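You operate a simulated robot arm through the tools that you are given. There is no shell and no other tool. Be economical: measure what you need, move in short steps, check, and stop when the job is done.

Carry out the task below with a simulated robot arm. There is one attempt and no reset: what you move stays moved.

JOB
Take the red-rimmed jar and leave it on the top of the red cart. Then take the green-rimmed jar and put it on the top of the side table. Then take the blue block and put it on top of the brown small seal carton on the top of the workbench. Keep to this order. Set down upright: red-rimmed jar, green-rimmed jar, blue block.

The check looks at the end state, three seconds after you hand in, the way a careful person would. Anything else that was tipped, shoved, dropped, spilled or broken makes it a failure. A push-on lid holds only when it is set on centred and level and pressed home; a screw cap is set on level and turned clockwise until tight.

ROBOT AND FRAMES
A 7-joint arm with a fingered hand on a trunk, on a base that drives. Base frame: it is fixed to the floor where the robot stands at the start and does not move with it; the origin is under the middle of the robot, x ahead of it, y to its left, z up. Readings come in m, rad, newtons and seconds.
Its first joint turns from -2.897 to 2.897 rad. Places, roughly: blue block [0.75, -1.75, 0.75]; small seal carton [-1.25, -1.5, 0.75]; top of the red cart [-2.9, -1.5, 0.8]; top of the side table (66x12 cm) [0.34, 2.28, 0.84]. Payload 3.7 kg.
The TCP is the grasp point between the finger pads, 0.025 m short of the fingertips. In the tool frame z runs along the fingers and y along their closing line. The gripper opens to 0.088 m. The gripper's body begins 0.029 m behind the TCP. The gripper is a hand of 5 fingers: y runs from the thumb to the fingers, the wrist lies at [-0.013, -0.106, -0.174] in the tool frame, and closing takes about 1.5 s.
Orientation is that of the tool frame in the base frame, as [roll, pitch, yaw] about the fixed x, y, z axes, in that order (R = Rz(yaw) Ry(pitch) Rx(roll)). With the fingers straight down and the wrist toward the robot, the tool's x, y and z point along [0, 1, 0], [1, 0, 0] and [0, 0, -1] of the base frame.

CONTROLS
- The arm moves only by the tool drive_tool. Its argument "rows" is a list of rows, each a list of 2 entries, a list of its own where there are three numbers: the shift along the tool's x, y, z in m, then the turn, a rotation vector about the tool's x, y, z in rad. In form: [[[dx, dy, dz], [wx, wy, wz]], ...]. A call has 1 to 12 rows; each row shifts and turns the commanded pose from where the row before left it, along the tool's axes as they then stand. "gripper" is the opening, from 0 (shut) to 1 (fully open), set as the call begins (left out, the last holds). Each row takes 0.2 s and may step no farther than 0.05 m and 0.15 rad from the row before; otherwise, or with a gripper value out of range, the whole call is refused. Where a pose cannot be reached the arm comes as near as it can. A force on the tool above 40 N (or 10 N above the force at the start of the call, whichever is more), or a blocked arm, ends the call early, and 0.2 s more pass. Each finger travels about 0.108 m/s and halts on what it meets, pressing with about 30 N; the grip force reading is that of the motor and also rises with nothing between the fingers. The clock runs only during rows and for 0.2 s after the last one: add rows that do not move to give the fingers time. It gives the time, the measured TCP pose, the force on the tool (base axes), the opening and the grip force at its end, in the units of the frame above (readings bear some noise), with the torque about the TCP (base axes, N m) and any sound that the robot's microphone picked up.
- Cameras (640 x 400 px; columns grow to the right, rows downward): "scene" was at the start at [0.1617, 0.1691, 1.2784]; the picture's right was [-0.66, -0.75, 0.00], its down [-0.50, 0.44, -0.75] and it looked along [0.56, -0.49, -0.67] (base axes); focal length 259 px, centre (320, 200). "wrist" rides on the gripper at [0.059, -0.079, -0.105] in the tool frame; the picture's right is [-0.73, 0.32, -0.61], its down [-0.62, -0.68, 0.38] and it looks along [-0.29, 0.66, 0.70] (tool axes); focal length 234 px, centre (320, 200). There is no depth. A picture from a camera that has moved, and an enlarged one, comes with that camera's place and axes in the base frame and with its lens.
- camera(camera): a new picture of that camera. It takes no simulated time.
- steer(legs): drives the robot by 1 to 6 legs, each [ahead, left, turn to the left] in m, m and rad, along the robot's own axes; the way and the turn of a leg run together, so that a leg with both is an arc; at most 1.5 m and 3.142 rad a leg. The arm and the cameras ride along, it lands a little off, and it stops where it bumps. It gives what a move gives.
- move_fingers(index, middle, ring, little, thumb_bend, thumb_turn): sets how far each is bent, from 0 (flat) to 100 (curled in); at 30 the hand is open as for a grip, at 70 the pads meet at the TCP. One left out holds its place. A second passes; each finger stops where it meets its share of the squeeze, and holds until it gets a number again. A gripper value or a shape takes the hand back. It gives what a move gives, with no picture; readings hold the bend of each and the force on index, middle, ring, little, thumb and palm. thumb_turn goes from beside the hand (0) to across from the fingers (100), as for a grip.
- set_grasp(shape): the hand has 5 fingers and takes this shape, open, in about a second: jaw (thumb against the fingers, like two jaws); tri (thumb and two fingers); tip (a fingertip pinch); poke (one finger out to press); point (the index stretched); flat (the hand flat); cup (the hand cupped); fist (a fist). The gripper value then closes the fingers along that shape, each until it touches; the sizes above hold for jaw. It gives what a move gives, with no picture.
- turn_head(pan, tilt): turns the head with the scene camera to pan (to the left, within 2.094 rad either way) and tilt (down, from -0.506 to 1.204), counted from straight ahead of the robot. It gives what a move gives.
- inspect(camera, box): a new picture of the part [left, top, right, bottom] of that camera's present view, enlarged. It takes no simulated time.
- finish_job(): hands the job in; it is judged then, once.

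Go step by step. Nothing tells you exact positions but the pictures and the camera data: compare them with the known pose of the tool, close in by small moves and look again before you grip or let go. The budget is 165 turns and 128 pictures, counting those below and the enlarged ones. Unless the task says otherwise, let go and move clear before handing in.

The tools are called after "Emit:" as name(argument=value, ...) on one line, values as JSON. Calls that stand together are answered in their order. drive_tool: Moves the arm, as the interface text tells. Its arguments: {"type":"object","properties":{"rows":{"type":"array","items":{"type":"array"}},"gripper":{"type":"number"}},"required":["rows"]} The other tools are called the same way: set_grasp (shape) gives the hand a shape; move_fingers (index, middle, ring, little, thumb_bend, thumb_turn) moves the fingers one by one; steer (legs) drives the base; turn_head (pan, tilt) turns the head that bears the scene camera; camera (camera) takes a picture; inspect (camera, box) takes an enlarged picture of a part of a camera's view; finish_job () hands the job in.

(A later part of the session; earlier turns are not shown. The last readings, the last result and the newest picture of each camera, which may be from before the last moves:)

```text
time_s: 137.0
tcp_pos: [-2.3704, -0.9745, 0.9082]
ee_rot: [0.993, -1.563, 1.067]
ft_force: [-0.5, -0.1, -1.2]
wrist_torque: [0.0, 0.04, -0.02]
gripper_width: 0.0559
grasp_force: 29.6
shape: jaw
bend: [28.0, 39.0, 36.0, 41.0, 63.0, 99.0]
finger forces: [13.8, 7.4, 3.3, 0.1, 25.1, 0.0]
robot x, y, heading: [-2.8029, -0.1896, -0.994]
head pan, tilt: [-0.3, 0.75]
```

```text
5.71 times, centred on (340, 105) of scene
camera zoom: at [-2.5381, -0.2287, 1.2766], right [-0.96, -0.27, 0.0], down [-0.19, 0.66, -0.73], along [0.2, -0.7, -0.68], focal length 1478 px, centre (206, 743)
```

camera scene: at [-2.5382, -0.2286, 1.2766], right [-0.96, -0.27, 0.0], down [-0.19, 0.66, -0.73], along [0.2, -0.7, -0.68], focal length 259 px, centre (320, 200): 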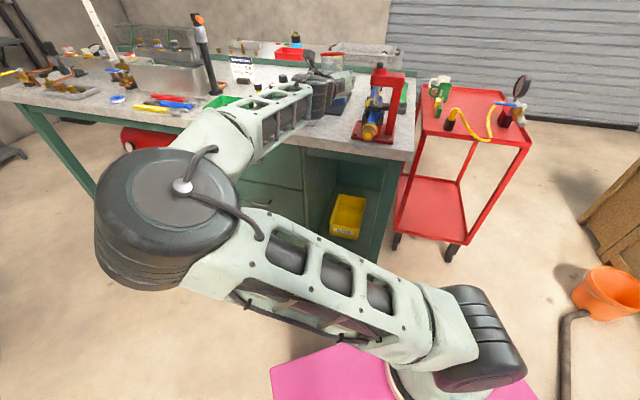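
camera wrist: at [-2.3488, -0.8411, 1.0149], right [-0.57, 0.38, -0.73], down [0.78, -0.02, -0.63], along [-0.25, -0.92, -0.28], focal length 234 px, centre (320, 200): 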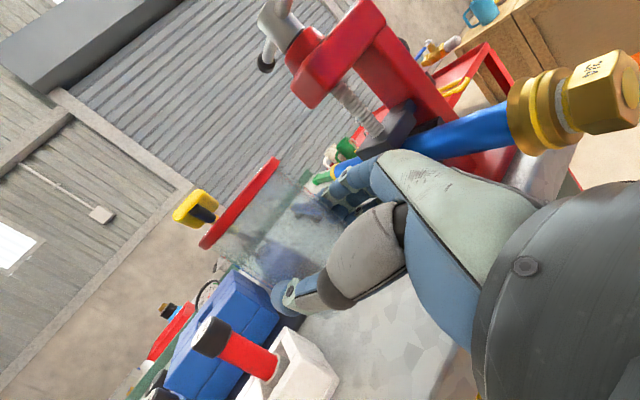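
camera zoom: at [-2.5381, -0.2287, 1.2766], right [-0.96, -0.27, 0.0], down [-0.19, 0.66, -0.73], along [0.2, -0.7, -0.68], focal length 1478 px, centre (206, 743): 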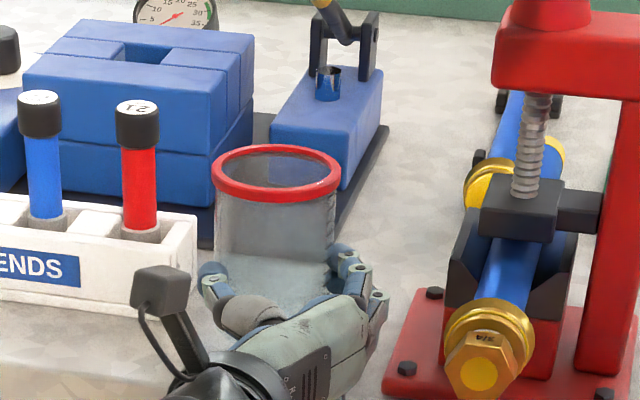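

Emit:
drive_tool(rows=[[[-0.004, 0, 0], [0, 0, 0]], [[-0.003, 0, 0], [0, 0, 0]], [[-0.003, 0, 0], [0, 0, 0]], [[0, 0, 0], [0, 0, 0]]])

```text
time_s: 138.0
tcp_pos: [-2.3691, -0.9723, 0.8975]
ee_rot: [0.924, -1.566, 1.136]
ft_force: [0.5, 0.7, -1.1]
wrist_torque: [0.02, -0.01, -0.03]
gripper_width: 0.0561
grasp_force: 30.6
shape: jaw
bend: [28.0, 39.0, 36.0, 41.0, 63.0, 99.0]
finger forces: [13.8, 7.3, 3.3, 0.0, 25.0, 0.1]
robot x, y, heading: [-2.8042, -0.1862, -0.997]
head pan, tilt: [-0.3, 0.75]
```

Emit:
drive_tool(rows=[[[-0.003, 0, 0], [0, 0, 0]], [[-0.003, 0, 0], [0, 0, 0]], [[-0.003, 0, 0], [0, 0, 0]], [[0, 0, 0], [0, 0, 0]]])

Emit:
inspect(camera="scene", box=[290, 70, 390, 140])

```text
time_s: 139.0
tcp_pos: [-2.3715, -0.9728, 0.8922]
ee_rot: [0.78, -1.561, 1.279]
ft_force: [0.5, 3.8, 39.4]
wrist_torque: [1.06, 1.5, -0.13]
gripper_width: 0.0557
grasp_force: 30.0
shape: jaw
bend: [28.0, 39.0, 36.0, 46.0, 63.0, 99.0]
finger forces: [13.4, 6.9, 4.4, 43.8, 25.4, 0.0]
robot x, y, heading: [-2.8056, -0.1878, -0.993]
head pan, tilt: [-0.3, 0.75]
```

```text
5.71 times, centred on (340, 105) of scene
camera zoom: at [-2.5387, -0.2273, 1.2768], right [-0.96, -0.27, 0.0], down [-0.19, 0.66, -0.73], along [0.2, -0.7, -0.68], focal length 1478 px, centre (206, 743)
```

zoom: 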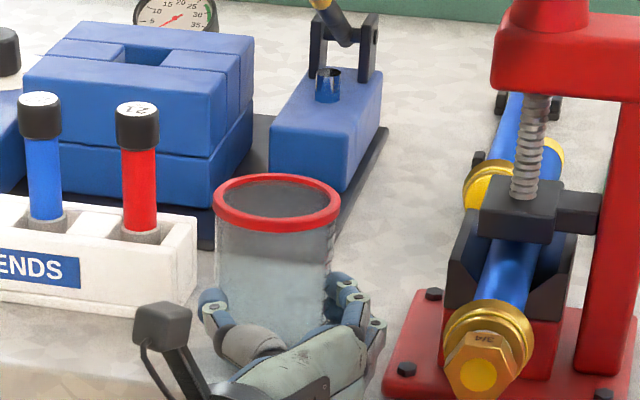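

The little finger has just touched the bench while the jar's base is about 1 cm above it. I'll raise 2 mm and release gradually so the jar settles upright.

Emit:
drive_tool(rows=[[[0.003, 0, 0], [0, 0, 0]], [[0, 0, 0], [0, 0, 0]]])

Emit:
drive_tool(rows=[[[0, 0, 0], [0, 0, 0]], [[0, 0, 0], [0, 0, 0]], [[0, 0, 0], [0, 0, 0]]], gripper=0.66)

Emit:
drive_tool(rows=[[[0, 0, 0], [0, 0, 0]], [[0, 0, 0], [0, 0, 0]], [[0, 0, 0], [0, 0, 0]], [[0, 0, 0], [0, 0, 0]]], gripper=1.0)

Emit:
inspect(camera="scene", box=[290, 70, 390, 140])

```text
time_s: 139.6
tcp_pos: [-2.3711, -0.973, 0.8916]
ee_rot: [0.989, -1.563, 1.071]
ft_force: [0.3, 1.6, 25.1]
wrist_torque: [0.65, 0.89, -0.1]
gripper_width: 0.0561
grasp_force: 29.6
shape: jaw
bend: [28.0, 39.0, 36.0, 46.0, 63.0, 99.0]
finger forces: [13.7, 6.9, 3.8, 27.5, 25.3, 0.0]
robot x, y, heading: [-2.7999, -0.1899, -0.996]
head pan, tilt: [-0.3, 0.75]
```

```text
time_s: 140.4
tcp_pos: [-2.3711, -0.9723, 0.8919]
ee_rot: [1.402, -1.563, 0.656]
ft_force: [-3.3, 1.5, 18.0]
wrist_torque: [0.48, 0.85, 0.01]
gripper_width: 0.0596
grasp_force: 0.1
shape: jaw
bend: [28.0, 38.0, 34.0, 32.0, 60.0, 100.0]
finger forces: [0.2, 0.6, 0.1, 18.6, 0.7, 0.0]
robot x, y, heading: [-2.8035, -0.1886, -0.993]
head pan, tilt: [-0.3, 0.75]
```

```text
time_s: 141.4
tcp_pos: [-2.3698, -0.9718, 0.8915]
ee_rot: [0.938, -1.561, 1.12]
ft_force: [7.2, 1.6, 17.0]
wrist_torque: [0.43, 0.36, -0.19]
gripper_width: 0.0877
grasp_force: 0.1
shape: jaw
bend: [30.0, 30.0, 30.0, 31.0, 30.0, 98.0]
finger forces: [0.0, 0.0, 0.0, 17.2, 0.0, 0.0]
robot x, y, heading: [-2.8061, -0.1875, -0.991]
head pan, tilt: [-0.3, 0.75]
```

```text
5.71 times, centred on (340, 105) of scene
camera zoom: at [-2.5381, -0.2281, 1.2766], right [-0.96, -0.27, 0.0], down [-0.19, 0.66, -0.73], along [0.2, -0.7, -0.68], focal length 1478 px, centre (206, 743)
```

zoom: 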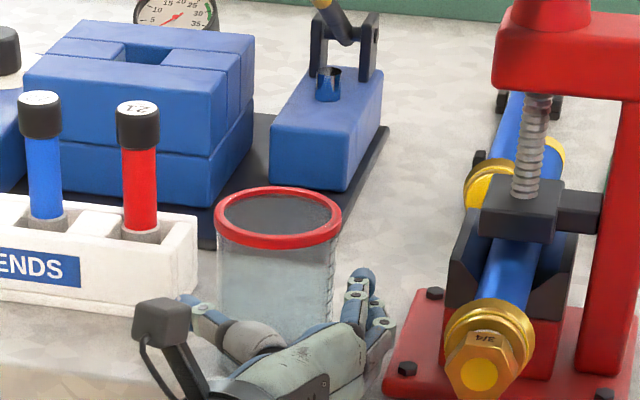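

The jar stands upright on the bench. Raise slightly and retreat straight back.

Emit:
drive_tool(rows=[[[0.008, 0, 0], [0, 0, 0]], [[0, 0, -0.015], [0, 0, 0]], [[0, 0, -0.025], [0, 0, 0]], [[0, 0, -0.03], [0, 0, 0]], [[0, 0, -0.03], [0, 0, 0]], [[0.02, 0, -0.03], [0, 0, 0]], [[0.04, 0, 0], [0, 0, 0]], [[0.045, 0, 0], [0, 0, 0]], [[0.045, 0, 0], [0, 0, 0]], [[0.045, 0, 0], [0, 0, 0]], [[0, 0, 0], [0, 0, 0]]])

Emit:
camera(camera="scene")

```text
time_s: 143.8
tcp_pos: [-2.4311, -0.8565, 1.0937]
ee_rot: [1.145, -1.563, 0.915]
ft_force: [-0.1, 0.6, 0.4]
wrist_torque: [-0.02, -0.02, 0.02]
gripper_width: 0.0876
grasp_force: 0.0
shape: jaw
bend: [30.0, 30.0, 30.0, 30.0, 30.0, 98.0]
finger forces: [0.0, 0.0, 0.0, 0.0, 0.0, 0.0]
robot x, y, heading: [-2.8022, -0.1852, -0.992]
head pan, tilt: [-0.3, 0.75]
```

```text
28 pictures are left
camera scene: at [-2.5382, -0.2287, 1.2766], right [-0.96, -0.27, 0.0], down [-0.19, 0.66, -0.73], along [0.2, -0.7, -0.68], focal length 259 px, centre (320, 200)
```

scene: 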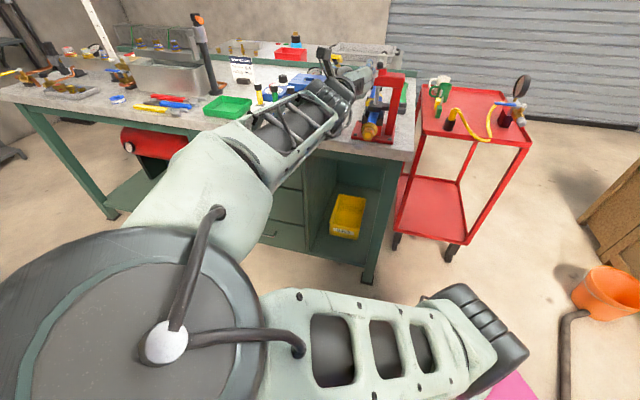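

The jar stands at about (−2.361, −0.988) with the rim at z≈0.94. I'll rotate the hand to vertical and move above the jar (saving pictures from here on).

Emit:
drive_tool(rows=[[[0, 0, 0], [0, -0.142, 0]], [[0, 0, 0], [0, -0.142, 0]], [[0, 0, 0], [0, -0.142, 0]], [[0, 0, 0], [0, -0.142, 0]], [[0, 0, 0], [0, -0.142, 0]], [[0, 0, 0], [0, -0.142, 0]], [[0, 0, 0], [0, -0.142, 0]], [[0, 0, 0], [0, -0.142, 0]], [[0, 0, 0], [0, -0.142, 0]], [[0, 0, 0], [0, -0.142, 0]], [[0, 0, 0], [0, -0.143, 0]], [[0, 0, 0], [0, 0, 0]]])

Emit:
drive_tool(rows=[[[0.03, 0, 0.01], [0, 0, 0]], [[0.03, 0, 0.01], [0, 0, 0]], [[0.03, 0, 0.01], [0, 0, 0]], [[0.03, 0, 0.015], [0, 0, 0]], [[0.0295, 0, 0.015], [0, 0, 0]], [[0, 0, 0], [0, 0, 0]]])

```text
time_s: 146.4
tcp_pos: [-2.4319, -0.8567, 1.094]
ee_rot: [3.134, -0.011, -1.085]
ft_force: [-0.2, 0.1, -0.2]
wrist_torque: [0.0, 0.0, -0.04]
gripper_width: 0.0879
grasp_force: 0.0
shape: jaw
bend: [30.0, 30.0, 30.0, 30.0, 30.0, 98.0]
finger forces: [0.0, 0.1, 0.0, 0.0, 0.0, 0.1]
robot x, y, heading: [-2.8009, -0.1887, -0.994]
head pan, tilt: [-0.3, 0.75]
```

```text
time_s: 147.8
tcp_pos: [-2.3614, -0.9909, 1.0364]
ee_rot: [3.134, -0.012, -1.082]
ft_force: [0.3, -0.5, -0.8]
wrist_torque: [0.02, 0.01, -0.04]
gripper_width: 0.0878
grasp_force: 0.0
shape: jaw
bend: [30.0, 30.0, 30.0, 30.0, 30.0, 98.0]
finger forces: [0.1, 0.1, 0.0, 0.1, 0.0, 0.1]
robot x, y, heading: [-2.8046, -0.1838, -0.998]
head pan, tilt: [-0.3, 0.75]
```

Emit:
camera(camera="wrist")

```text
27 pictures are left
camera wrist: at [-2.2623, -1.002, 1.1412], right [-0.63, 0.5, 0.6], down [0.31, 0.87, -0.39], along [-0.72, -0.06, -0.7], focal length 234 px, centre (320, 200)
```

wrist: 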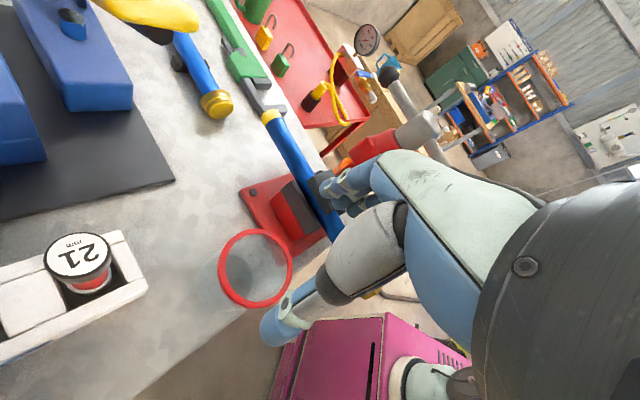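

The rim centre measures (−2.356, −0.991), well aligned. Lowering to grip just below the rim and closing.

Emit:
drive_tool(rows=[[[0, -0.003, 0.03], [0, 0, 0]], [[0, 0, 0.03], [0, 0, 0]], [[0, 0, 0.025], [0, 0, 0]], [[0, 0, 0.02], [0, 0, 0]], [[0, 0, 0.012], [0, 0, 0]], [[0, 0, 0], [0, 0, 0]]])

Emit:
drive_tool(rows=[[[0, 0, 0], [0, 0, 0]], [[0, 0, 0], [0, 0, 0]], [[0, 0, 0], [0, 0, 0]], [[0, 0, 0], [0, 0, 0]], [[0, 0, 0], [0, 0, 0]], [[0, 0, 0], [0, 0, 0]], [[0, 0, 0], [0, 0, 0]]], gripper=0.5)

Emit:
drive_tool(rows=[[[0, 0, -0.01], [0, 0, 0]], [[0, 0, -0.02], [0, 0, 0]], [[0, 0, -0.03], [0, 0, 0]], [[0, 0, -0.03], [0, 0, 0]], [[0, 0, -0.03], [0, 0, 0]], [[0, 0, -0.03], [0, 0, 0]], [[0, 0, -0.03], [0, 0, 0]], [[0, 0, 0], [0, 0, 0]]])

Emit:
inspect(camera="scene", box=[230, 0, 470, 150])

```text
time_s: 149.2
tcp_pos: [-2.3576, -0.9891, 0.92]
ee_rot: [3.136, -0.013, -1.081]
ft_force: [-0.2, -3.4, 11.4]
wrist_torque: [-0.06, 0.05, -0.02]
gripper_width: 0.088
grasp_force: 0.0
shape: jaw
bend: [28.0, 30.0, 30.0, 30.0, 30.0, 97.0]
finger forces: [7.1, 0.0, 0.0, 0.0, 4.0, 0.0]
robot x, y, heading: [-2.8025, -0.1868, -0.994]
head pan, tilt: [-0.3, 0.75]
```

```text
time_s: 150.8
tcp_pos: [-2.3571, -0.9886, 0.9196]
ee_rot: [3.134, -0.011, -1.083]
ft_force: [-1.6, -1.6, 9.0]
wrist_torque: [-0.19, 0.45, 0.06]
gripper_width: 0.0601
grasp_force: 30.2
shape: jaw
bend: [28.0, 40.0, 40.0, 42.0, 56.0, 98.0]
finger forces: [23.7, 12.7, 3.2, 0.0, 33.8, 0.1]
robot x, y, heading: [-2.8028, -0.187, -0.991]
head pan, tilt: [-0.3, 0.75]
```

```text
time_s: 152.6
tcp_pos: [-2.3587, -0.9877, 1.0999]
ee_rot: [3.135, -0.011, -1.084]
ft_force: [0.0, -0.2, -0.6]
wrist_torque: [0.0, 0.02, 0.02]
gripper_width: 0.0597
grasp_force: 30.2
shape: jaw
bend: [29.0, 41.0, 41.0, 42.0, 56.0, 98.0]
finger forces: [19.0, 12.3, 3.4, 0.0, 33.1, 0.1]
robot x, y, heading: [-2.8039, -0.1885, -0.996]
head pan, tilt: [-0.3, 0.75]
```

```text
2.67 times, centred on (350, 75) of scene
camera zoom: at [-2.5381, -0.2288, 1.2766], right [-0.96, -0.27, 0.0], down [-0.19, 0.66, -0.73], along [0.2, -0.7, -0.68], focal length 690 px, centre (240, 533)
```

zoom: 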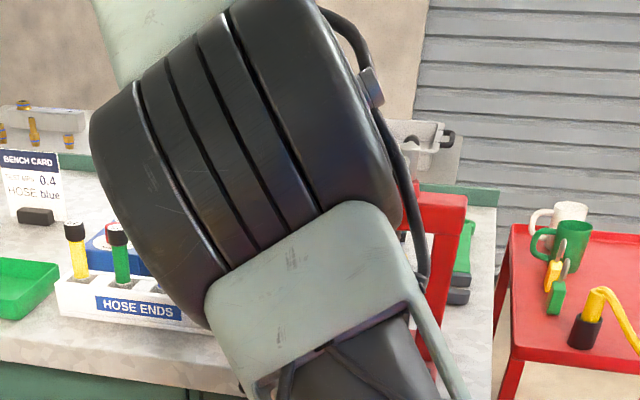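

The jar is held top-down just below the rim. I'll raise it over the vise height, turn to face the cart, and look at the cart for a better height estimate.

Emit:
drive_tool(rows=[[[0, 0, -0.03], [0, 0, 0]], [[0, 0, -0.03], [0, 0, 0]], [[0, 0, -0.03], [0, 0, 0]], [[0, 0, -0.03], [0, 0, 0]], [[0, 0, -0.02], [0, 0, 0]], [[0, 0, 0], [0, 0, 0]]])

Emit:
steer(legs=[[0, 0, -0.575]])

Emit:
turn_head(pan=0.25, tilt=0.6)

Emit:
camera(camera="scene")

```text
time_s: 154.0
tcp_pos: [-2.3597, -0.9793, 1.2298]
ee_rot: [3.135, -0.012, -1.082]
ft_force: [-0.3, 0.0, -1.4]
wrist_torque: [0.01, 0.01, 0.0]
gripper_width: 0.0595
grasp_force: 30.1
shape: jaw
bend: [29.0, 41.0, 41.0, 42.0, 56.0, 98.0]
finger forces: [18.9, 12.3, 3.5, 0.1, 33.1, 0.0]
out of reach, approached as far as the arm can: row 5
robot x, y, heading: [-2.8035, -0.1901, -0.994]
head pan, tilt: [-0.3, 0.75]
```

```text
time_s: 156.0
tcp_pos: [-2.8667, -1.0932, 1.231]
ee_rot: [3.135, -0.013, -1.662]
ft_force: [-1.0, -0.3, -0.4]
wrist_torque: [0.0, 0.02, 0.01]
gripper_width: 0.0594
grasp_force: 29.7
shape: jaw
bend: [29.0, 41.0, 42.0, 42.0, 56.0, 98.0]
finger forces: [18.8, 12.3, 3.4, 0.0, 32.9, 0.1]
robot x, y, heading: [-2.8019, -0.1874, -1.575]
head pan, tilt: [-0.3, 0.75]
```

```text
time_s: 157.0
tcp_pos: [-2.8672, -1.0939, 1.2307]
ee_rot: [3.135, -0.013, -1.663]
ft_force: [-0.4, 0.3, -1.1]
wrist_torque: [0.02, 0.04, 0.01]
gripper_width: 0.0595
grasp_force: 30.0
shape: jaw
bend: [29.0, 41.0, 42.0, 42.0, 56.0, 98.0]
finger forces: [18.8, 12.2, 3.4, 0.0, 32.9, 0.1]
robot x, y, heading: [-2.7987, -0.1897, -1.572]
head pan, tilt: [0.25, 0.6]
```

```text
25 pictures are left
camera scene: at [-2.5579, -0.3744, 1.2895], right [-0.97, -0.24, 0.0], down [-0.14, 0.55, -0.82], along [0.2, -0.8, -0.57], focal length 259 px, centre (320, 200)
```

scene: 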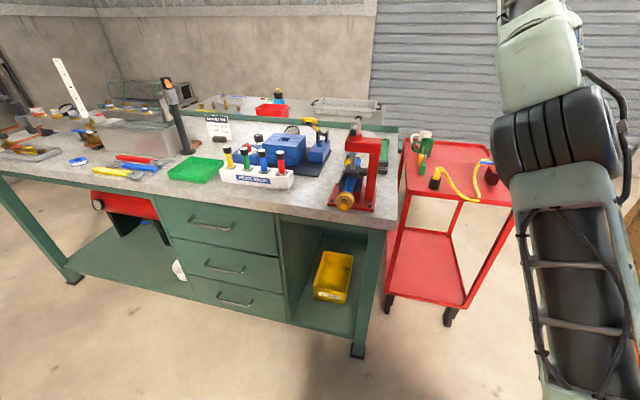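

The cart top is about z≈0.78. I'll rotate the hand so it closes front-to-back, drive in beside the bench end, and bring the jar over the cart's free middle at about (−2.855, −1.51).

Emit:
drive_tool(rows=[[[0, 0, 0], [0, 0, -0.139]], [[0, 0, 0], [0, 0, -0.139]], [[0, 0, 0], [0, 0, -0.139]], [[0, 0, 0], [0, 0, -0.139]], [[0, 0, 0], [0, 0, -0.139]], [[0, 0, 0], [0, 0, -0.139]], [[0, 0, 0], [0, 0, -0.139]], [[0, 0, 0], [0, 0, -0.139]], [[0, 0, 0], [0, 0, -0.139]], [[0, 0, 0], [0, 0, -0.139]], [[0, 0, 0], [0, 0, -0.139]], [[0, 0, 0], [0, 0, -0.131]]])

Emit:
steer(legs=[[0, -0.2, 0], [0.43, 0, 0]])

```text
time_s: 159.6
tcp_pos: [-2.8664, -1.0928, 1.2304]
ee_rot: [3.128, 0.008, 0.0]
ft_force: [-0.2, -0.2, 0.2]
wrist_torque: [0.03, -0.02, 0.01]
gripper_width: 0.0594
grasp_force: 30.0
shape: jaw
bend: [29.0, 41.0, 42.0, 42.0, 56.0, 98.0]
finger forces: [18.3, 12.3, 3.6, 0.0, 32.4, 0.0]
robot x, y, heading: [-2.8078, -0.1888, -1.572]
head pan, tilt: [0.25, 0.6]
```

```text
time_s: 163.4
tcp_pos: [-3.0658, -1.5246, 1.2304]
ee_rot: [3.131, 0.008, -0.002]
ft_force: [-0.4, 0.6, -0.8]
wrist_torque: [0.0, 0.01, 0.01]
gripper_width: 0.0596
grasp_force: 30.0
shape: jaw
bend: [29.0, 41.0, 42.0, 42.0, 56.0, 98.0]
finger forces: [18.3, 12.2, 3.7, 0.1, 32.4, 0.1]
robot x, y, heading: [-2.9993, -0.6224, -1.574]
head pan, tilt: [0.25, 0.6]
```

Emit:
drive_tool(rows=[[[0.042, -0.003, 0], [0, 0, 0]], [[0.042, -0.003, 0], [0, 0, 0]], [[0.042, -0.003, 0], [0, 0, 0]], [[0.042, -0.003, 0], [0, 0, 0]], [[0.042, -0.003, 0], [0, 0, 0]], [[0, 0, 0.04], [0, 0, 0]], [[0, 0, 0.04], [0, 0, 0]], [[0, 0, 0.04], [0, 0, 0]], [[0, 0, 0.04], [0, 0, 0]], [[0, 0, 0.03], [0, 0, 0]], [[0, 0, 0], [0, 0, 0]]])

Emit:
turn_head(pan=-0.05, tilt=0.6)

Emit:
camera(camera="scene")

Emit:
camera(camera="wrist")

```text
time_s: 165.8
tcp_pos: [-2.8548, -1.5123, 1.0382]
ee_rot: [3.129, 0.006, 0.0]
ft_force: [-0.5, 1.0, -0.7]
wrist_torque: [-0.02, 0.01, -0.01]
gripper_width: 0.0591
grasp_force: 30.1
shape: jaw
bend: [29.0, 41.0, 42.0, 42.0, 56.0, 98.0]
finger forces: [17.6, 12.2, 3.9, 0.0, 31.6, 0.0]
robot x, y, heading: [-3.0005, -0.6208, -1.569]
head pan, tilt: [0.25, 0.6]
```

```text
time_s: 166.6
tcp_pos: [-2.8545, -1.5122, 1.0397]
ee_rot: [3.133, 0.007, -0.002]
ft_force: [-0.3, -0.1, -0.1]
wrist_torque: [-0.01, 0.02, 0.0]
gripper_width: 0.0591
grasp_force: 29.7
shape: jaw
bend: [29.0, 41.0, 42.0, 42.0, 56.0, 98.0]
finger forces: [17.5, 12.2, 3.9, 0.0, 31.6, 0.0]
robot x, y, heading: [-3.0026, -0.6181, -1.572]
head pan, tilt: [-0.051, 0.6]
```

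```text
24 pictures are left
camera scene: at [-2.7837, -0.8087, 1.2895], right [-1.0, 0.05, 0.0], down [0.03, 0.56, -0.83], along [-0.04, -0.82, -0.56], focal length 259 px, centre (320, 200)
```

scene: 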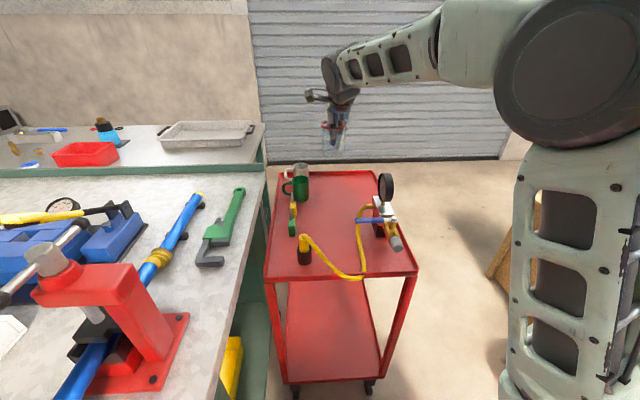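

```text
23 pictures are left
camera wrist: at [-2.7957, -1.431, 1.1422], right [-0.72, -0.32, 0.62], down [-0.63, 0.68, -0.39], along [-0.3, -0.66, -0.69], focal length 234 px, centre (320, 200)
```

wrist: 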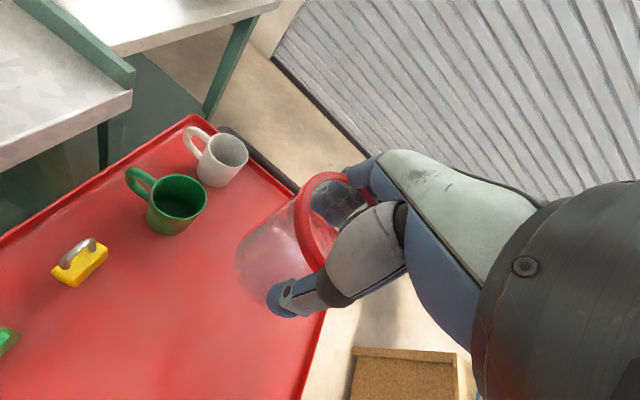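

The point below the jar is clear red surface, well away from the mugs, padlocks and hose. Lowering, then creeping to contact.

Emit:
drive_tool(rows=[[[0, 0, 0.03], [0, 0, 0]], [[0, 0, 0.03], [0, 0, 0]], [[0, 0, 0.03], [0, 0, 0]], [[0, 0, 0.03], [0, 0, 0]], [[0, 0, 0.02], [0, 0, 0]], [[0, 0, 0.015], [0, 0, 0]], [[0, 0, 0.005], [0, 0, 0]], [[0, 0, 0], [0, 0, 0]]])

Emit:
inspect(camera="scene", box=[240, 100, 440, 290])

```text
time_s: 168.4
tcp_pos: [-2.8579, -1.5145, 0.88]
ee_rot: [3.13, 0.008, -0.003]
ft_force: [-1.0, 0.6, 0.5]
wrist_torque: [0.0, 0.03, 0.03]
gripper_width: 0.0591
grasp_force: 29.7
shape: jaw
bend: [29.0, 41.0, 42.0, 42.0, 56.0, 98.0]
finger forces: [17.5, 12.2, 4.0, 0.0, 31.3, 0.1]
robot x, y, heading: [-3.0071, -0.6204, -1.572]
head pan, tilt: [-0.051, 0.6]
```

```text
2.11 times, centred on (340, 195) of scene
camera zoom: at [-2.7837, -0.8087, 1.2895], right [-1.0, 0.05, 0.0], down [0.03, 0.56, -0.83], along [-0.04, -0.82, -0.56], focal length 545 px, centre (278, 210)
```

zoom: 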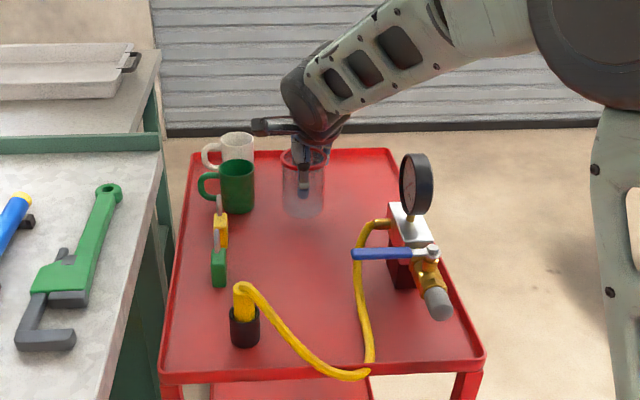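

Looks good; the jar is just above the cart top in the free back-middle area. Creeping down to contact.

Emit:
drive_tool(rows=[[[0, 0, 0.008], [0, 0, 0]], [[0, 0, 0.006], [0, 0, 0]], [[0, 0, 0.006], [0, 0, 0]], [[0, 0, 0.005], [0, 0, 0]], [[0, 0, 0], [0, 0, 0]]])

```text
time_s: 169.6
tcp_pos: [-2.8582, -1.5138, 0.8525]
ee_rot: [3.13, 0.006, -0.003]
ft_force: [0.7, -0.2, -0.9]
wrist_torque: [0.06, 0.01, 0.0]
gripper_width: 0.0591
grasp_force: 29.9
shape: jaw
bend: [29.0, 41.0, 42.0, 42.0, 56.0, 98.0]
finger forces: [17.4, 12.1, 4.0, 0.0, 31.2, 0.1]
robot x, y, heading: [-3.0015, -0.6176, -1.575]
head pan, tilt: [-0.051, 0.6]
```

Emit:
drive_tool(rows=[[[0, 0, 0.004], [0, 0, 0]], [[0, 0, 0.004], [0, 0, 0]], [[0, 0, 0.004], [0, 0, 0]], [[0, 0, 0], [0, 0, 0]]])

```text
time_s: 170.5
tcp_pos: [-2.8585, -1.5157, 0.8485]
ee_rot: [3.119, 0.002, 0.0]
ft_force: [0.7, 1.6, 13.8]
wrist_torque: [-0.18, 0.06, -0.04]
gripper_width: 0.0567
grasp_force: 30.1
shape: jaw
bend: [73.0, 42.0, 42.0, 42.0, 58.0, 97.0]
finger forces: [17.3, 12.5, 4.3, 0.1, 33.7, 0.0]
robot x, y, heading: [-3.0025, -0.6184, -1.571]
head pan, tilt: [-0.051, 0.6]
stopped in row 4: the force on the tool passed its limit at 42 N (the readings are from after the stop); the commanded pose is now the measured one
```

The jar is on the cart. Opening gradually, then lifting straight up.

Emit:
drive_tool(rows=[[[0, 0, -0.001], [0, 0, 0]], [[0, 0, 0], [0, 0, 0]], [[0, 0, 0], [0, 0, 0]]], gripper=0.78)

Emit:
drive_tool(rows=[[[0, 0, 0], [0, 0, 0]], [[0, 0, 0], [0, 0, 0]], [[0, 0, 0], [0, 0, 0]], [[0, 0, -0.01], [0, 0, 0]], [[0, 0, -0.015], [0, 0, 0]], [[0, 0, -0.03], [0, 0, 0]], [[0, 0, -0.04], [0, 0, 0]], [[0, 0, -0.04], [0, 0, 0]], [[0, 0, -0.04], [0, 0, 0]], [[0, 0, -0.04], [0, 0, 0]]], gripper=1.0)

Emit:
inspect(camera="scene", box=[240, 100, 440, 290])

```text
time_s: 171.3
tcp_pos: [-2.8586, -1.5154, 0.846]
ee_rot: [3.122, 0.004, 0.001]
ft_force: [1.2, 0.7, 7.8]
wrist_torque: [0.06, -0.01, -0.05]
gripper_width: 0.0683
grasp_force: 0.0
shape: jaw
bend: [26.0, 35.0, 32.0, 33.0, 51.0, 98.0]
finger forces: [2.7, 0.0, 0.0, 0.1, 4.2, 0.0]
robot x, y, heading: [-3.0024, -0.62, -1.574]
head pan, tilt: [-0.051, 0.6]
```

```text
time_s: 173.5
tcp_pos: [-2.8573, -1.5108, 1.0625]
ee_rot: [3.122, 0.005, 0.0]
ft_force: [-0.1, 0.4, 0.4]
wrist_torque: [-0.03, 0.01, 0.01]
gripper_width: 0.0881
grasp_force: 0.1
shape: jaw
bend: [30.0, 30.0, 30.0, 30.0, 30.0, 97.0]
finger forces: [0.0, 0.0, 0.0, 0.0, 0.1, 0.0]
robot x, y, heading: [-3.0034, -0.6174, -1.572]
head pan, tilt: [-0.051, 0.6]
```

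```text
2.11 times, centred on (340, 195) of scene
camera zoom: at [-2.7837, -0.8087, 1.2895], right [-1.0, 0.05, 0.0], down [0.03, 0.56, -0.82], along [-0.04, -0.82, -0.57], focal length 545 px, centre (278, 210)
```

zoom: 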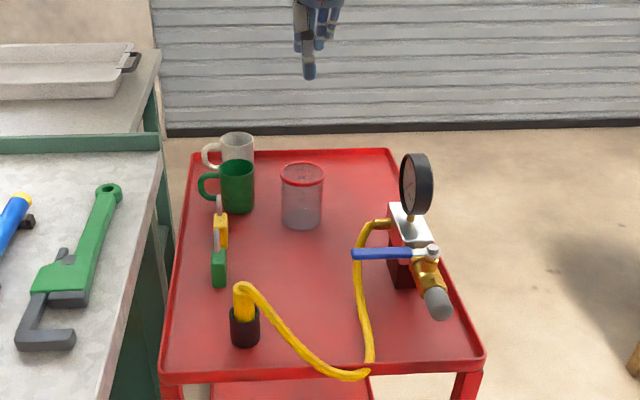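

The red jar stands upright on the cart with everything else in place. Next, the green jar: I'll raise the arm, back out, turn and drive back along the corridor to the gas wall.

Emit:
drive_tool(rows=[[[0, 0, -0.04], [0, 0, 0]], [[0, 0, -0.04], [0, 0, 0]], [[0, 0, -0.04], [0, 0, 0]], [[0, 0, -0.04], [0, 0, 0]], [[0, 0, 0], [0, 0, 0]]])

Emit:
steer(legs=[[-0.26, 0, 0], [0, 0.25, 0], [0, 0, 1.571], [0, -0.17, 0], [1.3, 0, 0], [0.85, 0, 0]])

```text
time_s: 174.7
tcp_pos: [-2.8564, -1.5088, 1.221]
ee_rot: [3.123, 0.003, -0.001]
ft_force: [0.6, 0.4, 0.3]
wrist_torque: [-0.04, 0.01, -0.01]
gripper_width: 0.0878
grasp_force: 0.0
shape: jaw
bend: [30.0, 30.0, 30.0, 30.0, 30.0, 97.0]
finger forces: [0.0, 0.1, 0.1, 0.0, 0.0, 0.0]
robot x, y, heading: [-3.0002, -0.6212, -1.572]
head pan, tilt: [-0.051, 0.6]
```

```text
time_s: 193.2
tcp_pos: [0.2958, -0.4289, 1.2215]
ee_rot: [3.122, 0.005, 1.554]
ft_force: [-0.9, 0.0, 0.1]
wrist_torque: [-0.02, -0.04, -0.02]
gripper_width: 0.0881
grasp_force: 0.0
shape: jaw
bend: [30.0, 30.0, 30.0, 30.0, 30.0, 97.0]
finger forces: [0.1, 0.0, 0.1, 0.0, 0.0, 0.0]
robot x, y, heading: [-0.5957, -0.5593, -0.022]
head pan, tilt: [-0.051, 0.6]
```

Now near the gas wall. Looking toward the green jar.

Emit:
turn_head(pan=-0.3, tilt=0.6)

Emit:
inspect(camera="scene", box=[160, 80, 480, 280])

```text
time_s: 193.9
tcp_pos: [0.2951, -0.4305, 1.2213]
ee_rot: [3.121, 0.004, 1.554]
ft_force: [-0.2, -0.4, -0.2]
wrist_torque: [0.02, 0.0, 0.0]
gripper_width: 0.088
grasp_force: 0.0
shape: jaw
bend: [30.0, 30.0, 30.0, 30.0, 30.0, 97.0]
finger forces: [0.1, 0.0, 0.0, 0.1, 0.1, 0.0]
robot x, y, heading: [-0.5974, -0.5609, -0.022]
head pan, tilt: [-0.3, 0.6]
```

```text
2.00 times, centred on (320, 180) of scene
camera zoom: at [-0.4085, -0.3663, 1.2895], right [-0.31, -0.95, 0.0], down [-0.54, 0.18, -0.83], along [0.78, -0.26, -0.56], focal length 517 px, centre (320, 240)
```

zoom: 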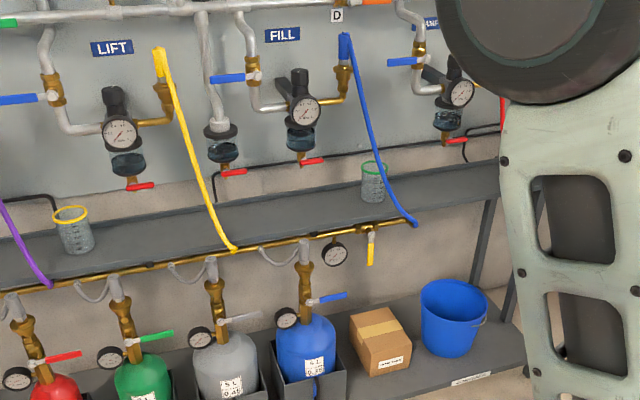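

The green jar is at about (0.655, −0.868); the blue hose hangs ~5 cm in front, slightly right, and the FILL drain handle is to the left at z≈0.77. I'll approach level from the front-left, below handle height. First reorient the hand here in free space.

Emit:
drive_tool(rows=[[[0, 0, 0.05], [0, 0, 0]], [[0, 0, 0.05], [0, 0, 0]], [[0, 0, 0.05], [0, 0, 0]], [[0, 0, 0.05], [0, 0, 0]]])

Emit:
drive_tool(rows=[[[0, 0, 0], [0, 0, -0.143]], [[0, 0, 0], [0, 0, -0.143]], [[0, 0, 0], [0, 0, -0.143]], [[0, 0, 0], [0, 0, -0.143]], [[0, 0, 0], [0, 0, -0.143]], [[0, 0, 0], [0, 0, -0.143]], [[0, 0, 0], [0, 0, -0.143]], [[0, 0, 0], [0, 0, -0.143]], [[0, 0, 0], [0, 0, -0.143]], [[0, 0, 0], [0, 0, -0.143]], [[0, 0, 0], [0, 0, -0.136]]])

Emit:
drive_tool(rows=[[[0, 0, 0], [0, -0.15, 0]], [[0, 0, 0], [0, -0.15, 0]], [[0, 0, 0], [0, -0.15, 0]], [[0, 0, 0], [0, -0.15, 0]], [[0, 0, 0], [0, -0.15, 0]], [[0, 0, 0], [0, -0.15, 0]], [[0, 0, 0], [0, -0.147, 0]], [[0, 0, 0], [0.114, 0, 0.0625]], [[0, 0, 0], [0.114, 0, 0.0625]], [[0, 0, 0], [0.114, 0, 0.0625]], [[0, 0, 0], [0.114, 0, 0.0625]], [[0, 0, 0], [0, 0, 0]]])

Emit:
drive_tool(rows=[[[0, 0, 0], [0, -0.134, 0]], [[0, 0, 0], [0, -0.134, 0]], [[0, 0, 0], [0, -0.134, 0]], [[0, 0, 0], [0, 0, 0]]])

```text
time_s: 194.9
tcp_pos: [0.3007, -0.4329, 1.0206]
ee_rot: [3.123, 0.004, 1.552]
ft_force: [0.1, 0.1, 0.3]
wrist_torque: [0.02, -0.03, 0.03]
gripper_width: 0.0881
grasp_force: 0.0
shape: jaw
bend: [30.0, 30.0, 30.0, 30.0, 30.0, 97.0]
finger forces: [0.0, 0.1, 0.0, 0.1, 0.1, 0.0]
robot x, y, heading: [-0.5974, -0.5602, -0.019]
head pan, tilt: [-0.3, 0.6]
```

```text
time_s: 197.3
tcp_pos: [0.3019, -0.4302, 1.0207]
ee_rot: [-3.139, 0.022, 3.122]
ft_force: [0.0, -0.6, 0.6]
wrist_torque: [0.03, -0.04, -0.03]
gripper_width: 0.0877
grasp_force: 0.1
shape: jaw
bend: [30.0, 30.0, 30.0, 30.0, 30.0, 97.0]
finger forces: [0.0, 0.0, 0.0, 0.1, 0.1, 0.0]
robot x, y, heading: [-0.5969, -0.5641, -0.023]
head pan, tilt: [-0.3, 0.6]
```

```text
time_s: 199.9
tcp_pos: [0.3012, -0.436, 1.0218]
ee_rot: [-3.136, 1.068, 2.597]
ft_force: [-0.4, -0.9, 0.1]
wrist_torque: [0.03, 0.02, 0.06]
gripper_width: 0.0881
grasp_force: 0.1
shape: jaw
bend: [30.0, 30.0, 30.0, 30.0, 30.0, 98.0]
finger forces: [0.0, 0.1, 0.0, 0.1, 0.0, 0.1]
robot x, y, heading: [-0.5967, -0.5607, -0.022]
head pan, tilt: [-0.3, 0.6]
```

```text
time_s: 200.9
tcp_pos: [0.2991, -0.4305, 1.0207]
ee_rot: [-3.099, 1.471, 2.641]
ft_force: [0.2, -0.1, -0.2]
wrist_torque: [-0.02, -0.01, 0.0]
gripper_width: 0.088
grasp_force: 0.1
shape: jaw
bend: [30.0, 30.0, 30.0, 30.0, 30.0, 98.0]
finger forces: [0.0, 0.1, 0.0, 0.1, 0.0, 0.0]
robot x, y, heading: [-0.5946, -0.5602, -0.017]
head pan, tilt: [-0.3, 0.6]
```

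Hand is level. Lower it to grasp height in the open, then turn and drive the base so the hand sits on the approach line 30 cm from the jar.

Emit:
drive_tool(rows=[[[0.041, 0, 0], [0, 0, 0]], [[0.041, 0, 0], [0, 0, 0]], [[0.041, 0, 0], [0, 0, 0]], [[0.041, 0, 0], [0, 0, 0]], [[0.041, 0, 0], [0, 0, 0]], [[0.041, 0, 0], [0, 0, 0]], [[0.041, 0, 0], [0, 0, 0]], [[0.041, 0, 0], [0, 0, 0]], [[0, 0, 0], [0, 0, 0]]])

Emit:
steer(legs=[[0, 0, -0.417], [0.129, 0.242, 0]])

Emit:
camera(camera="wrist")

```text
time_s: 202.9
tcp_pos: [0.2722, -0.4147, 0.6943]
ee_rot: [-3.092, 1.47, 2.649]
ft_force: [-0.1, 0.1, 0.1]
wrist_torque: [0.01, 0.01, -0.02]
gripper_width: 0.088
grasp_force: 0.2
shape: jaw
bend: [30.0, 30.0, 30.0, 30.0, 30.0, 98.0]
finger forces: [0.0, 0.1, 0.0, 0.0, 0.1, 0.0]
robot x, y, heading: [-0.5964, -0.5625, -0.019]
head pan, tilt: [-0.3, 0.6]
```

```text
time_s: 206.1
tcp_pos: [0.4769, -0.6124, 0.6941]
ee_rot: [-3.082, 1.468, 2.241]
ft_force: [1.3, 0.0, 0.3]
wrist_torque: [-0.02, -0.05, -0.01]
gripper_width: 0.0882
grasp_force: 0.1
shape: jaw
bend: [30.0, 30.0, 30.0, 30.0, 30.0, 98.0]
finger forces: [0.0, 0.0, 0.1, 0.0, 0.0, 0.1]
robot x, y, heading: [-0.3763, -0.3954, -0.44]
head pan, tilt: [-0.3, 0.6]
```

```text
19 pictures are left
camera wrist: at [0.3491, -0.566, 0.6462], right [-0.04, 0.62, 0.78], down [-0.3, -0.75, 0.59], along [0.95, -0.21, 0.22], focal length 234 px, centre (320, 200)
```

wrist: 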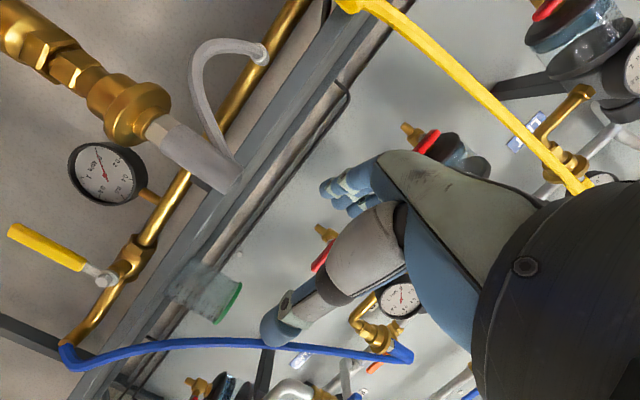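

The jar centre is (0.673, −0.872), confirmed by both cameras. To keep the palm clear of the blue hose I'll come in at a steeper left angle (about −75°), sliding in under the FILL handle; first position the base.

Emit:
steer(legs=[[0, 0, -0.35], [-0.108, 0.276, 0]])

Emit:
camera(camera="wrist")

```text
time_s: 209.2
tcp_pos: [0.4693, -0.6208, 0.6944]
ee_rot: [-3.091, 1.47, 1.883]
ft_force: [0.5, -0.2, -0.1]
wrist_torque: [0.02, -0.01, 0.0]
gripper_width: 0.088
grasp_force: 0.1
shape: jaw
bend: [30.0, 30.0, 30.0, 30.0, 30.0, 98.0]
finger forces: [0.0, 0.0, 0.0, 0.0, 0.0, 0.0]
robot x, y, heading: [-0.2555, -0.1231, -0.786]
head pan, tilt: [-0.3, 0.6]
```

```text
18 pictures are left
camera wrist: at [0.3645, -0.5329, 0.6462], right [0.18, 0.6, 0.78], down [-0.54, -0.6, 0.59], along [0.82, -0.53, 0.22], focal length 234 px, centre (320, 200)
```

wrist: 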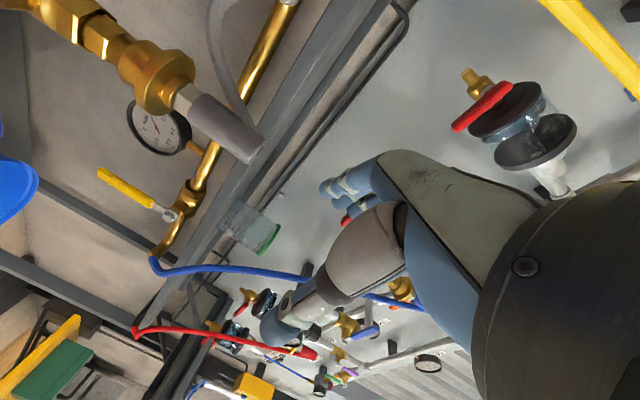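

On line as predicted. Sliding in under the handle with the base, in two halves.

Emit:
steer(legs=[[0.125, 0.004, 0]])

Emit:
steer(legs=[[0.125, 0.004, 0]])

Emit:
camera(camera="wrist")

```text
time_s: 210.5
tcp_pos: [0.5602, -0.7058, 0.6935]
ee_rot: [-3.083, 1.469, 1.89]
ft_force: [-0.6, 0.3, -0.6]
wrist_torque: [-0.02, 0.01, 0.0]
gripper_width: 0.0879
grasp_force: 0.0
shape: jaw
bend: [30.0, 30.0, 30.0, 30.0, 30.0, 98.0]
finger forces: [0.0, 0.0, 0.0, 0.0, 0.1, 0.0]
robot x, y, heading: [-0.1648, -0.2105, -0.786]
head pan, tilt: [-0.3, 0.6]
```

```text
time_s: 211.7
tcp_pos: [0.6514, -0.7921, 0.6931]
ee_rot: [-3.117, 1.47, 1.856]
ft_force: [0.1, 0.6, -0.3]
wrist_torque: [0.01, 0.0, -0.02]
gripper_width: 0.0878
grasp_force: 0.0
shape: jaw
bend: [30.0, 30.0, 30.0, 30.0, 30.0, 98.0]
finger forces: [0.0, 0.0, 0.0, 0.0, 0.0, 0.0]
robot x, y, heading: [-0.0744, -0.2943, -0.785]
head pan, tilt: [-0.3, 0.6]
```

```text
17 pictures are left
camera wrist: at [0.5469, -0.7045, 0.6462], right [0.18, 0.6, 0.78], down [-0.54, -0.6, 0.59], along [0.82, -0.53, 0.22], focal length 234 px, centre (320, 200)
```

wrist: 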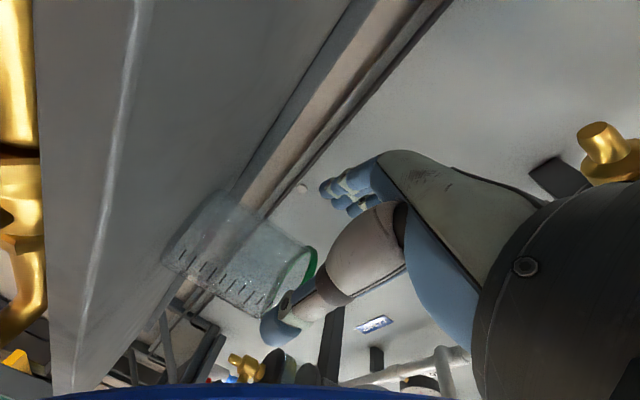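

The jar is centred between thumb and fingers about 7.5 cm ahead. Advancing slowly, then closing.

Emit:
drive_tool(rows=[[[-0.001, 0.001, 0.012], [0, 0, 0]], [[-0.001, 0.001, 0.012], [0, 0, 0]], [[-0.001, 0.001, 0.012], [0, 0, 0]], [[-0.001, 0.0, 0.012], [0, 0, 0]], [[-0.001, 0.0, 0.01], [0, 0, 0]], [[0, 0, 0.008], [0, 0, 0]], [[0, 0, 0], [0, 0, 0]]])

Emit:
drive_tool(rows=[[[0, 0, 0], [0, 0, 0]], [[0, 0, 0], [0, 0, 0]], [[0, 0, 0], [0, 0, 0]], [[0, 0, 0], [0, 0, 0]], [[0, 0, 0], [0, 0, 0]], [[0, 0, 0], [0, 0, 0]], [[0, 0, 0], [0, 0, 0]], [[0, 0, 0], [0, 0, 0]]], gripper=0.5)

Emit:
camera(camera="wrist")

```text
time_s: 213.3
tcp_pos: [0.6703, -0.8557, 0.6914]
ee_rot: [-3.086, 1.471, 1.888]
ft_force: [-0.5, -0.9, 0.2]
wrist_torque: [-0.01, 0.01, 0.0]
gripper_width: 0.0879
grasp_force: 0.0
shape: jaw
bend: [30.0, 30.0, 30.0, 30.0, 30.0, 98.0]
finger forces: [0.0, 0.0, 0.1, 0.0, 0.1, 0.0]
robot x, y, heading: [-0.0719, -0.2969, -0.788]
head pan, tilt: [-0.3, 0.6]
```

```text
time_s: 215.1
tcp_pos: [0.6713, -0.8549, 0.6927]
ee_rot: [-3.093, 1.469, 1.878]
ft_force: [-0.4, -0.3, 3.2]
wrist_torque: [-0.02, -0.05, -0.01]
gripper_width: 0.0571
grasp_force: 30.3
shape: jaw
bend: [28.0, 38.0, 42.0, 42.0, 62.0, 100.0]
finger forces: [16.3, 9.4, 2.4, 0.1, 26.5, 0.0]
robot x, y, heading: [-0.0726, -0.2957, -0.788]
head pan, tilt: [-0.3, 0.6]
```

```text
16 pictures are left
camera wrist: at [0.5668, -0.7677, 0.6445], right [0.18, 0.6, 0.78], down [-0.54, -0.6, 0.59], along [0.82, -0.53, 0.22], focal length 234 px, centre (320, 200)
```

wrist: 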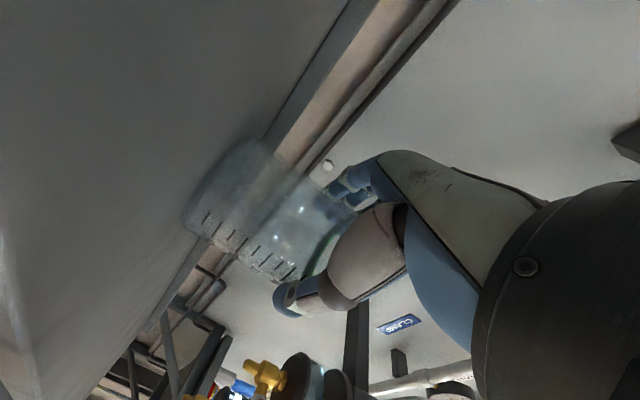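

Gripped. Lift just 8 mm (the handle above limits height) and back out the same way.

Emit:
drive_tool(rows=[[[-0.004, 0, 0], [0, 0, 0]], [[-0.004, 0, 0], [0, 0, 0]], [[0.001, 0, -0.008], [0, 0, 0]], [[0.001, 0, -0.012], [0, 0, 0]], [[0.001, -0.001, -0.014], [0, 0, 0]], [[0.001, -0.001, -0.014], [0, 0, 0]], [[0.001, 0, -0.012], [0, 0, 0]], [[0, 0, 0], [0, 0, 0]]])

Emit:
steer(legs=[[-0.125, -0.004, 0], [-0.125, -0.004, 0]])

Emit:
camera(camera="wrist")

```text
time_s: 216.9
tcp_pos: [0.6534, -0.7981, 0.701]
ee_rot: [-3.089, 1.471, 1.884]
ft_force: [0.0, 0.5, -0.6]
wrist_torque: [0.01, 0.01, -0.03]
gripper_width: 0.0569
grasp_force: 29.3
shape: jaw
bend: [28.0, 38.0, 42.0, 42.0, 63.0, 100.0]
finger forces: [16.5, 9.7, 1.4, 0.0, 26.5, 0.0]
robot x, y, heading: [-0.0735, -0.2971, -0.784]
head pan, tilt: [-0.3, 0.6]
```

```text
time_s: 219.1
tcp_pos: [0.4704, -0.6251, 0.7009]
ee_rot: [-3.091, 1.47, 1.88]
ft_force: [0.1, 1.1, -1.2]
wrist_torque: [0.02, -0.03, 0.0]
gripper_width: 0.0567
grasp_force: 30.4
shape: jaw
bend: [28.0, 38.0, 42.0, 42.0, 63.0, 100.0]
finger forces: [16.5, 9.7, 1.3, 0.0, 26.5, 0.0]
robot x, y, heading: [-0.2621, -0.1213, -0.79]
head pan, tilt: [-0.3, 0.6]
```

```text
15 pictures are left
camera wrist: at [0.3663, -0.5377, 0.6536], right [0.18, 0.6, 0.78], down [-0.54, -0.6, 0.59], along [0.82, -0.53, 0.22], focal length 234 px, centre (320, 200)
```

wrist: 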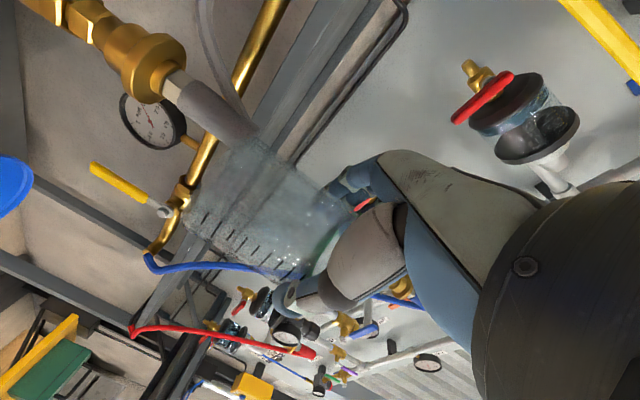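

The green jar is out, upright. I'll raise it, move to open floor, turn left to face the side table at the far end, and look.

Emit:
drive_tool(rows=[[[-0.03, 0, 0], [0, 0, 0]], [[-0.04, 0, 0], [0, 0, 0]], [[-0.04, 0, 0], [0, 0, 0]], [[-0.04, 0, 0], [0, 0, 0]], [[-0.04, 0, 0], [0, 0, 0]], [[-0.04, 0, 0], [0, 0, 0]], [[-0.02, 0, 0], [0, 0, 0]], [[0, 0, 0], [0, 0, 0]]])

Emit:
steer(legs=[[-0.04, -0.323, 0], [0, 0, 2.36], [1.2, 0, 0], [0, -0.55, 0]])

Emit:
turn_head(pan=-0.2, tilt=0.45)

Emit:
camera(camera="scene")

```text
time_s: 220.9
tcp_pos: [0.4785, -0.648, 0.95]
ee_rot: [-3.096, 1.47, 1.875]
ft_force: [0.3, 0.2, -0.3]
wrist_torque: [0.01, 0.0, -0.02]
gripper_width: 0.057
grasp_force: 29.7
shape: jaw
bend: [28.0, 38.0, 42.0, 42.0, 63.0, 100.0]
finger forces: [16.6, 9.8, 1.2, 0.1, 26.5, 0.1]
robot x, y, heading: [-0.257, -0.1226, -0.789]
head pan, tilt: [-0.3, 0.6]
```

```text
time_s: 232.4
tcp_pos: [-0.6397, 1.4319, 0.9588]
ee_rot: [3.045, 1.478, -2.203]
ft_force: [1.1, -20.4, 19.9]
wrist_torque: [-0.68, -0.09, 0.31]
gripper_width: 0.0513
grasp_force: 30.2
shape: jaw
bend: [74.0, 37.0, 37.0, 43.0, 71.0, 100.0]
finger forces: [17.3, 9.4, 6.9, 1.0, 67.5, 0.0]
robot x, y, heading: [-0.4999, 0.5378, 1.555]
head pan, tilt: [-0.3, 0.6]
stopped in leg 3: the force on the tool passed its limit at 153 N (the readings are from after the stop); the commanded pose is now the measured one
```

```text
time_s: 233.1
tcp_pos: [-0.6389, 1.4321, 0.9588]
ee_rot: [3.052, 1.479, -2.198]
ft_force: [-2.2, -26.4, 29.4]
wrist_torque: [-0.76, 0.02, 0.45]
gripper_width: 0.0512
grasp_force: 30.1
shape: jaw
bend: [74.0, 37.0, 37.0, 43.0, 71.0, 100.0]
finger forces: [17.1, 8.7, 7.9, 1.7, 77.7, 0.1]
robot x, y, heading: [-0.5045, 0.5392, 1.559]
head pan, tilt: [-0.201, 0.45]
```

```text
14 pictures are left
camera scene: at [-0.7068, 0.7301, 1.3033], right [0.98, -0.21, 0.0], down [-0.09, -0.42, -0.9], along [0.19, 0.88, -0.43], focal length 259 px, centre (320, 200)
```

scene: 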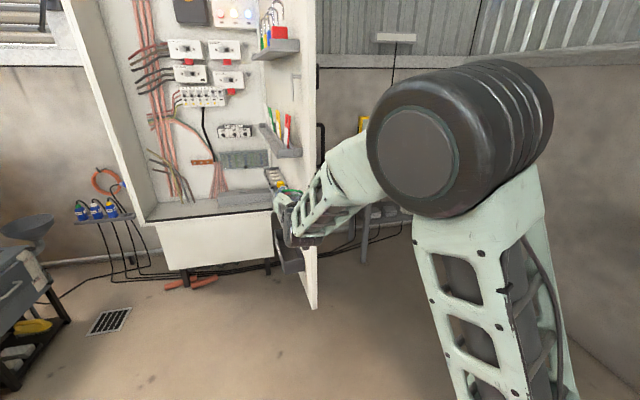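

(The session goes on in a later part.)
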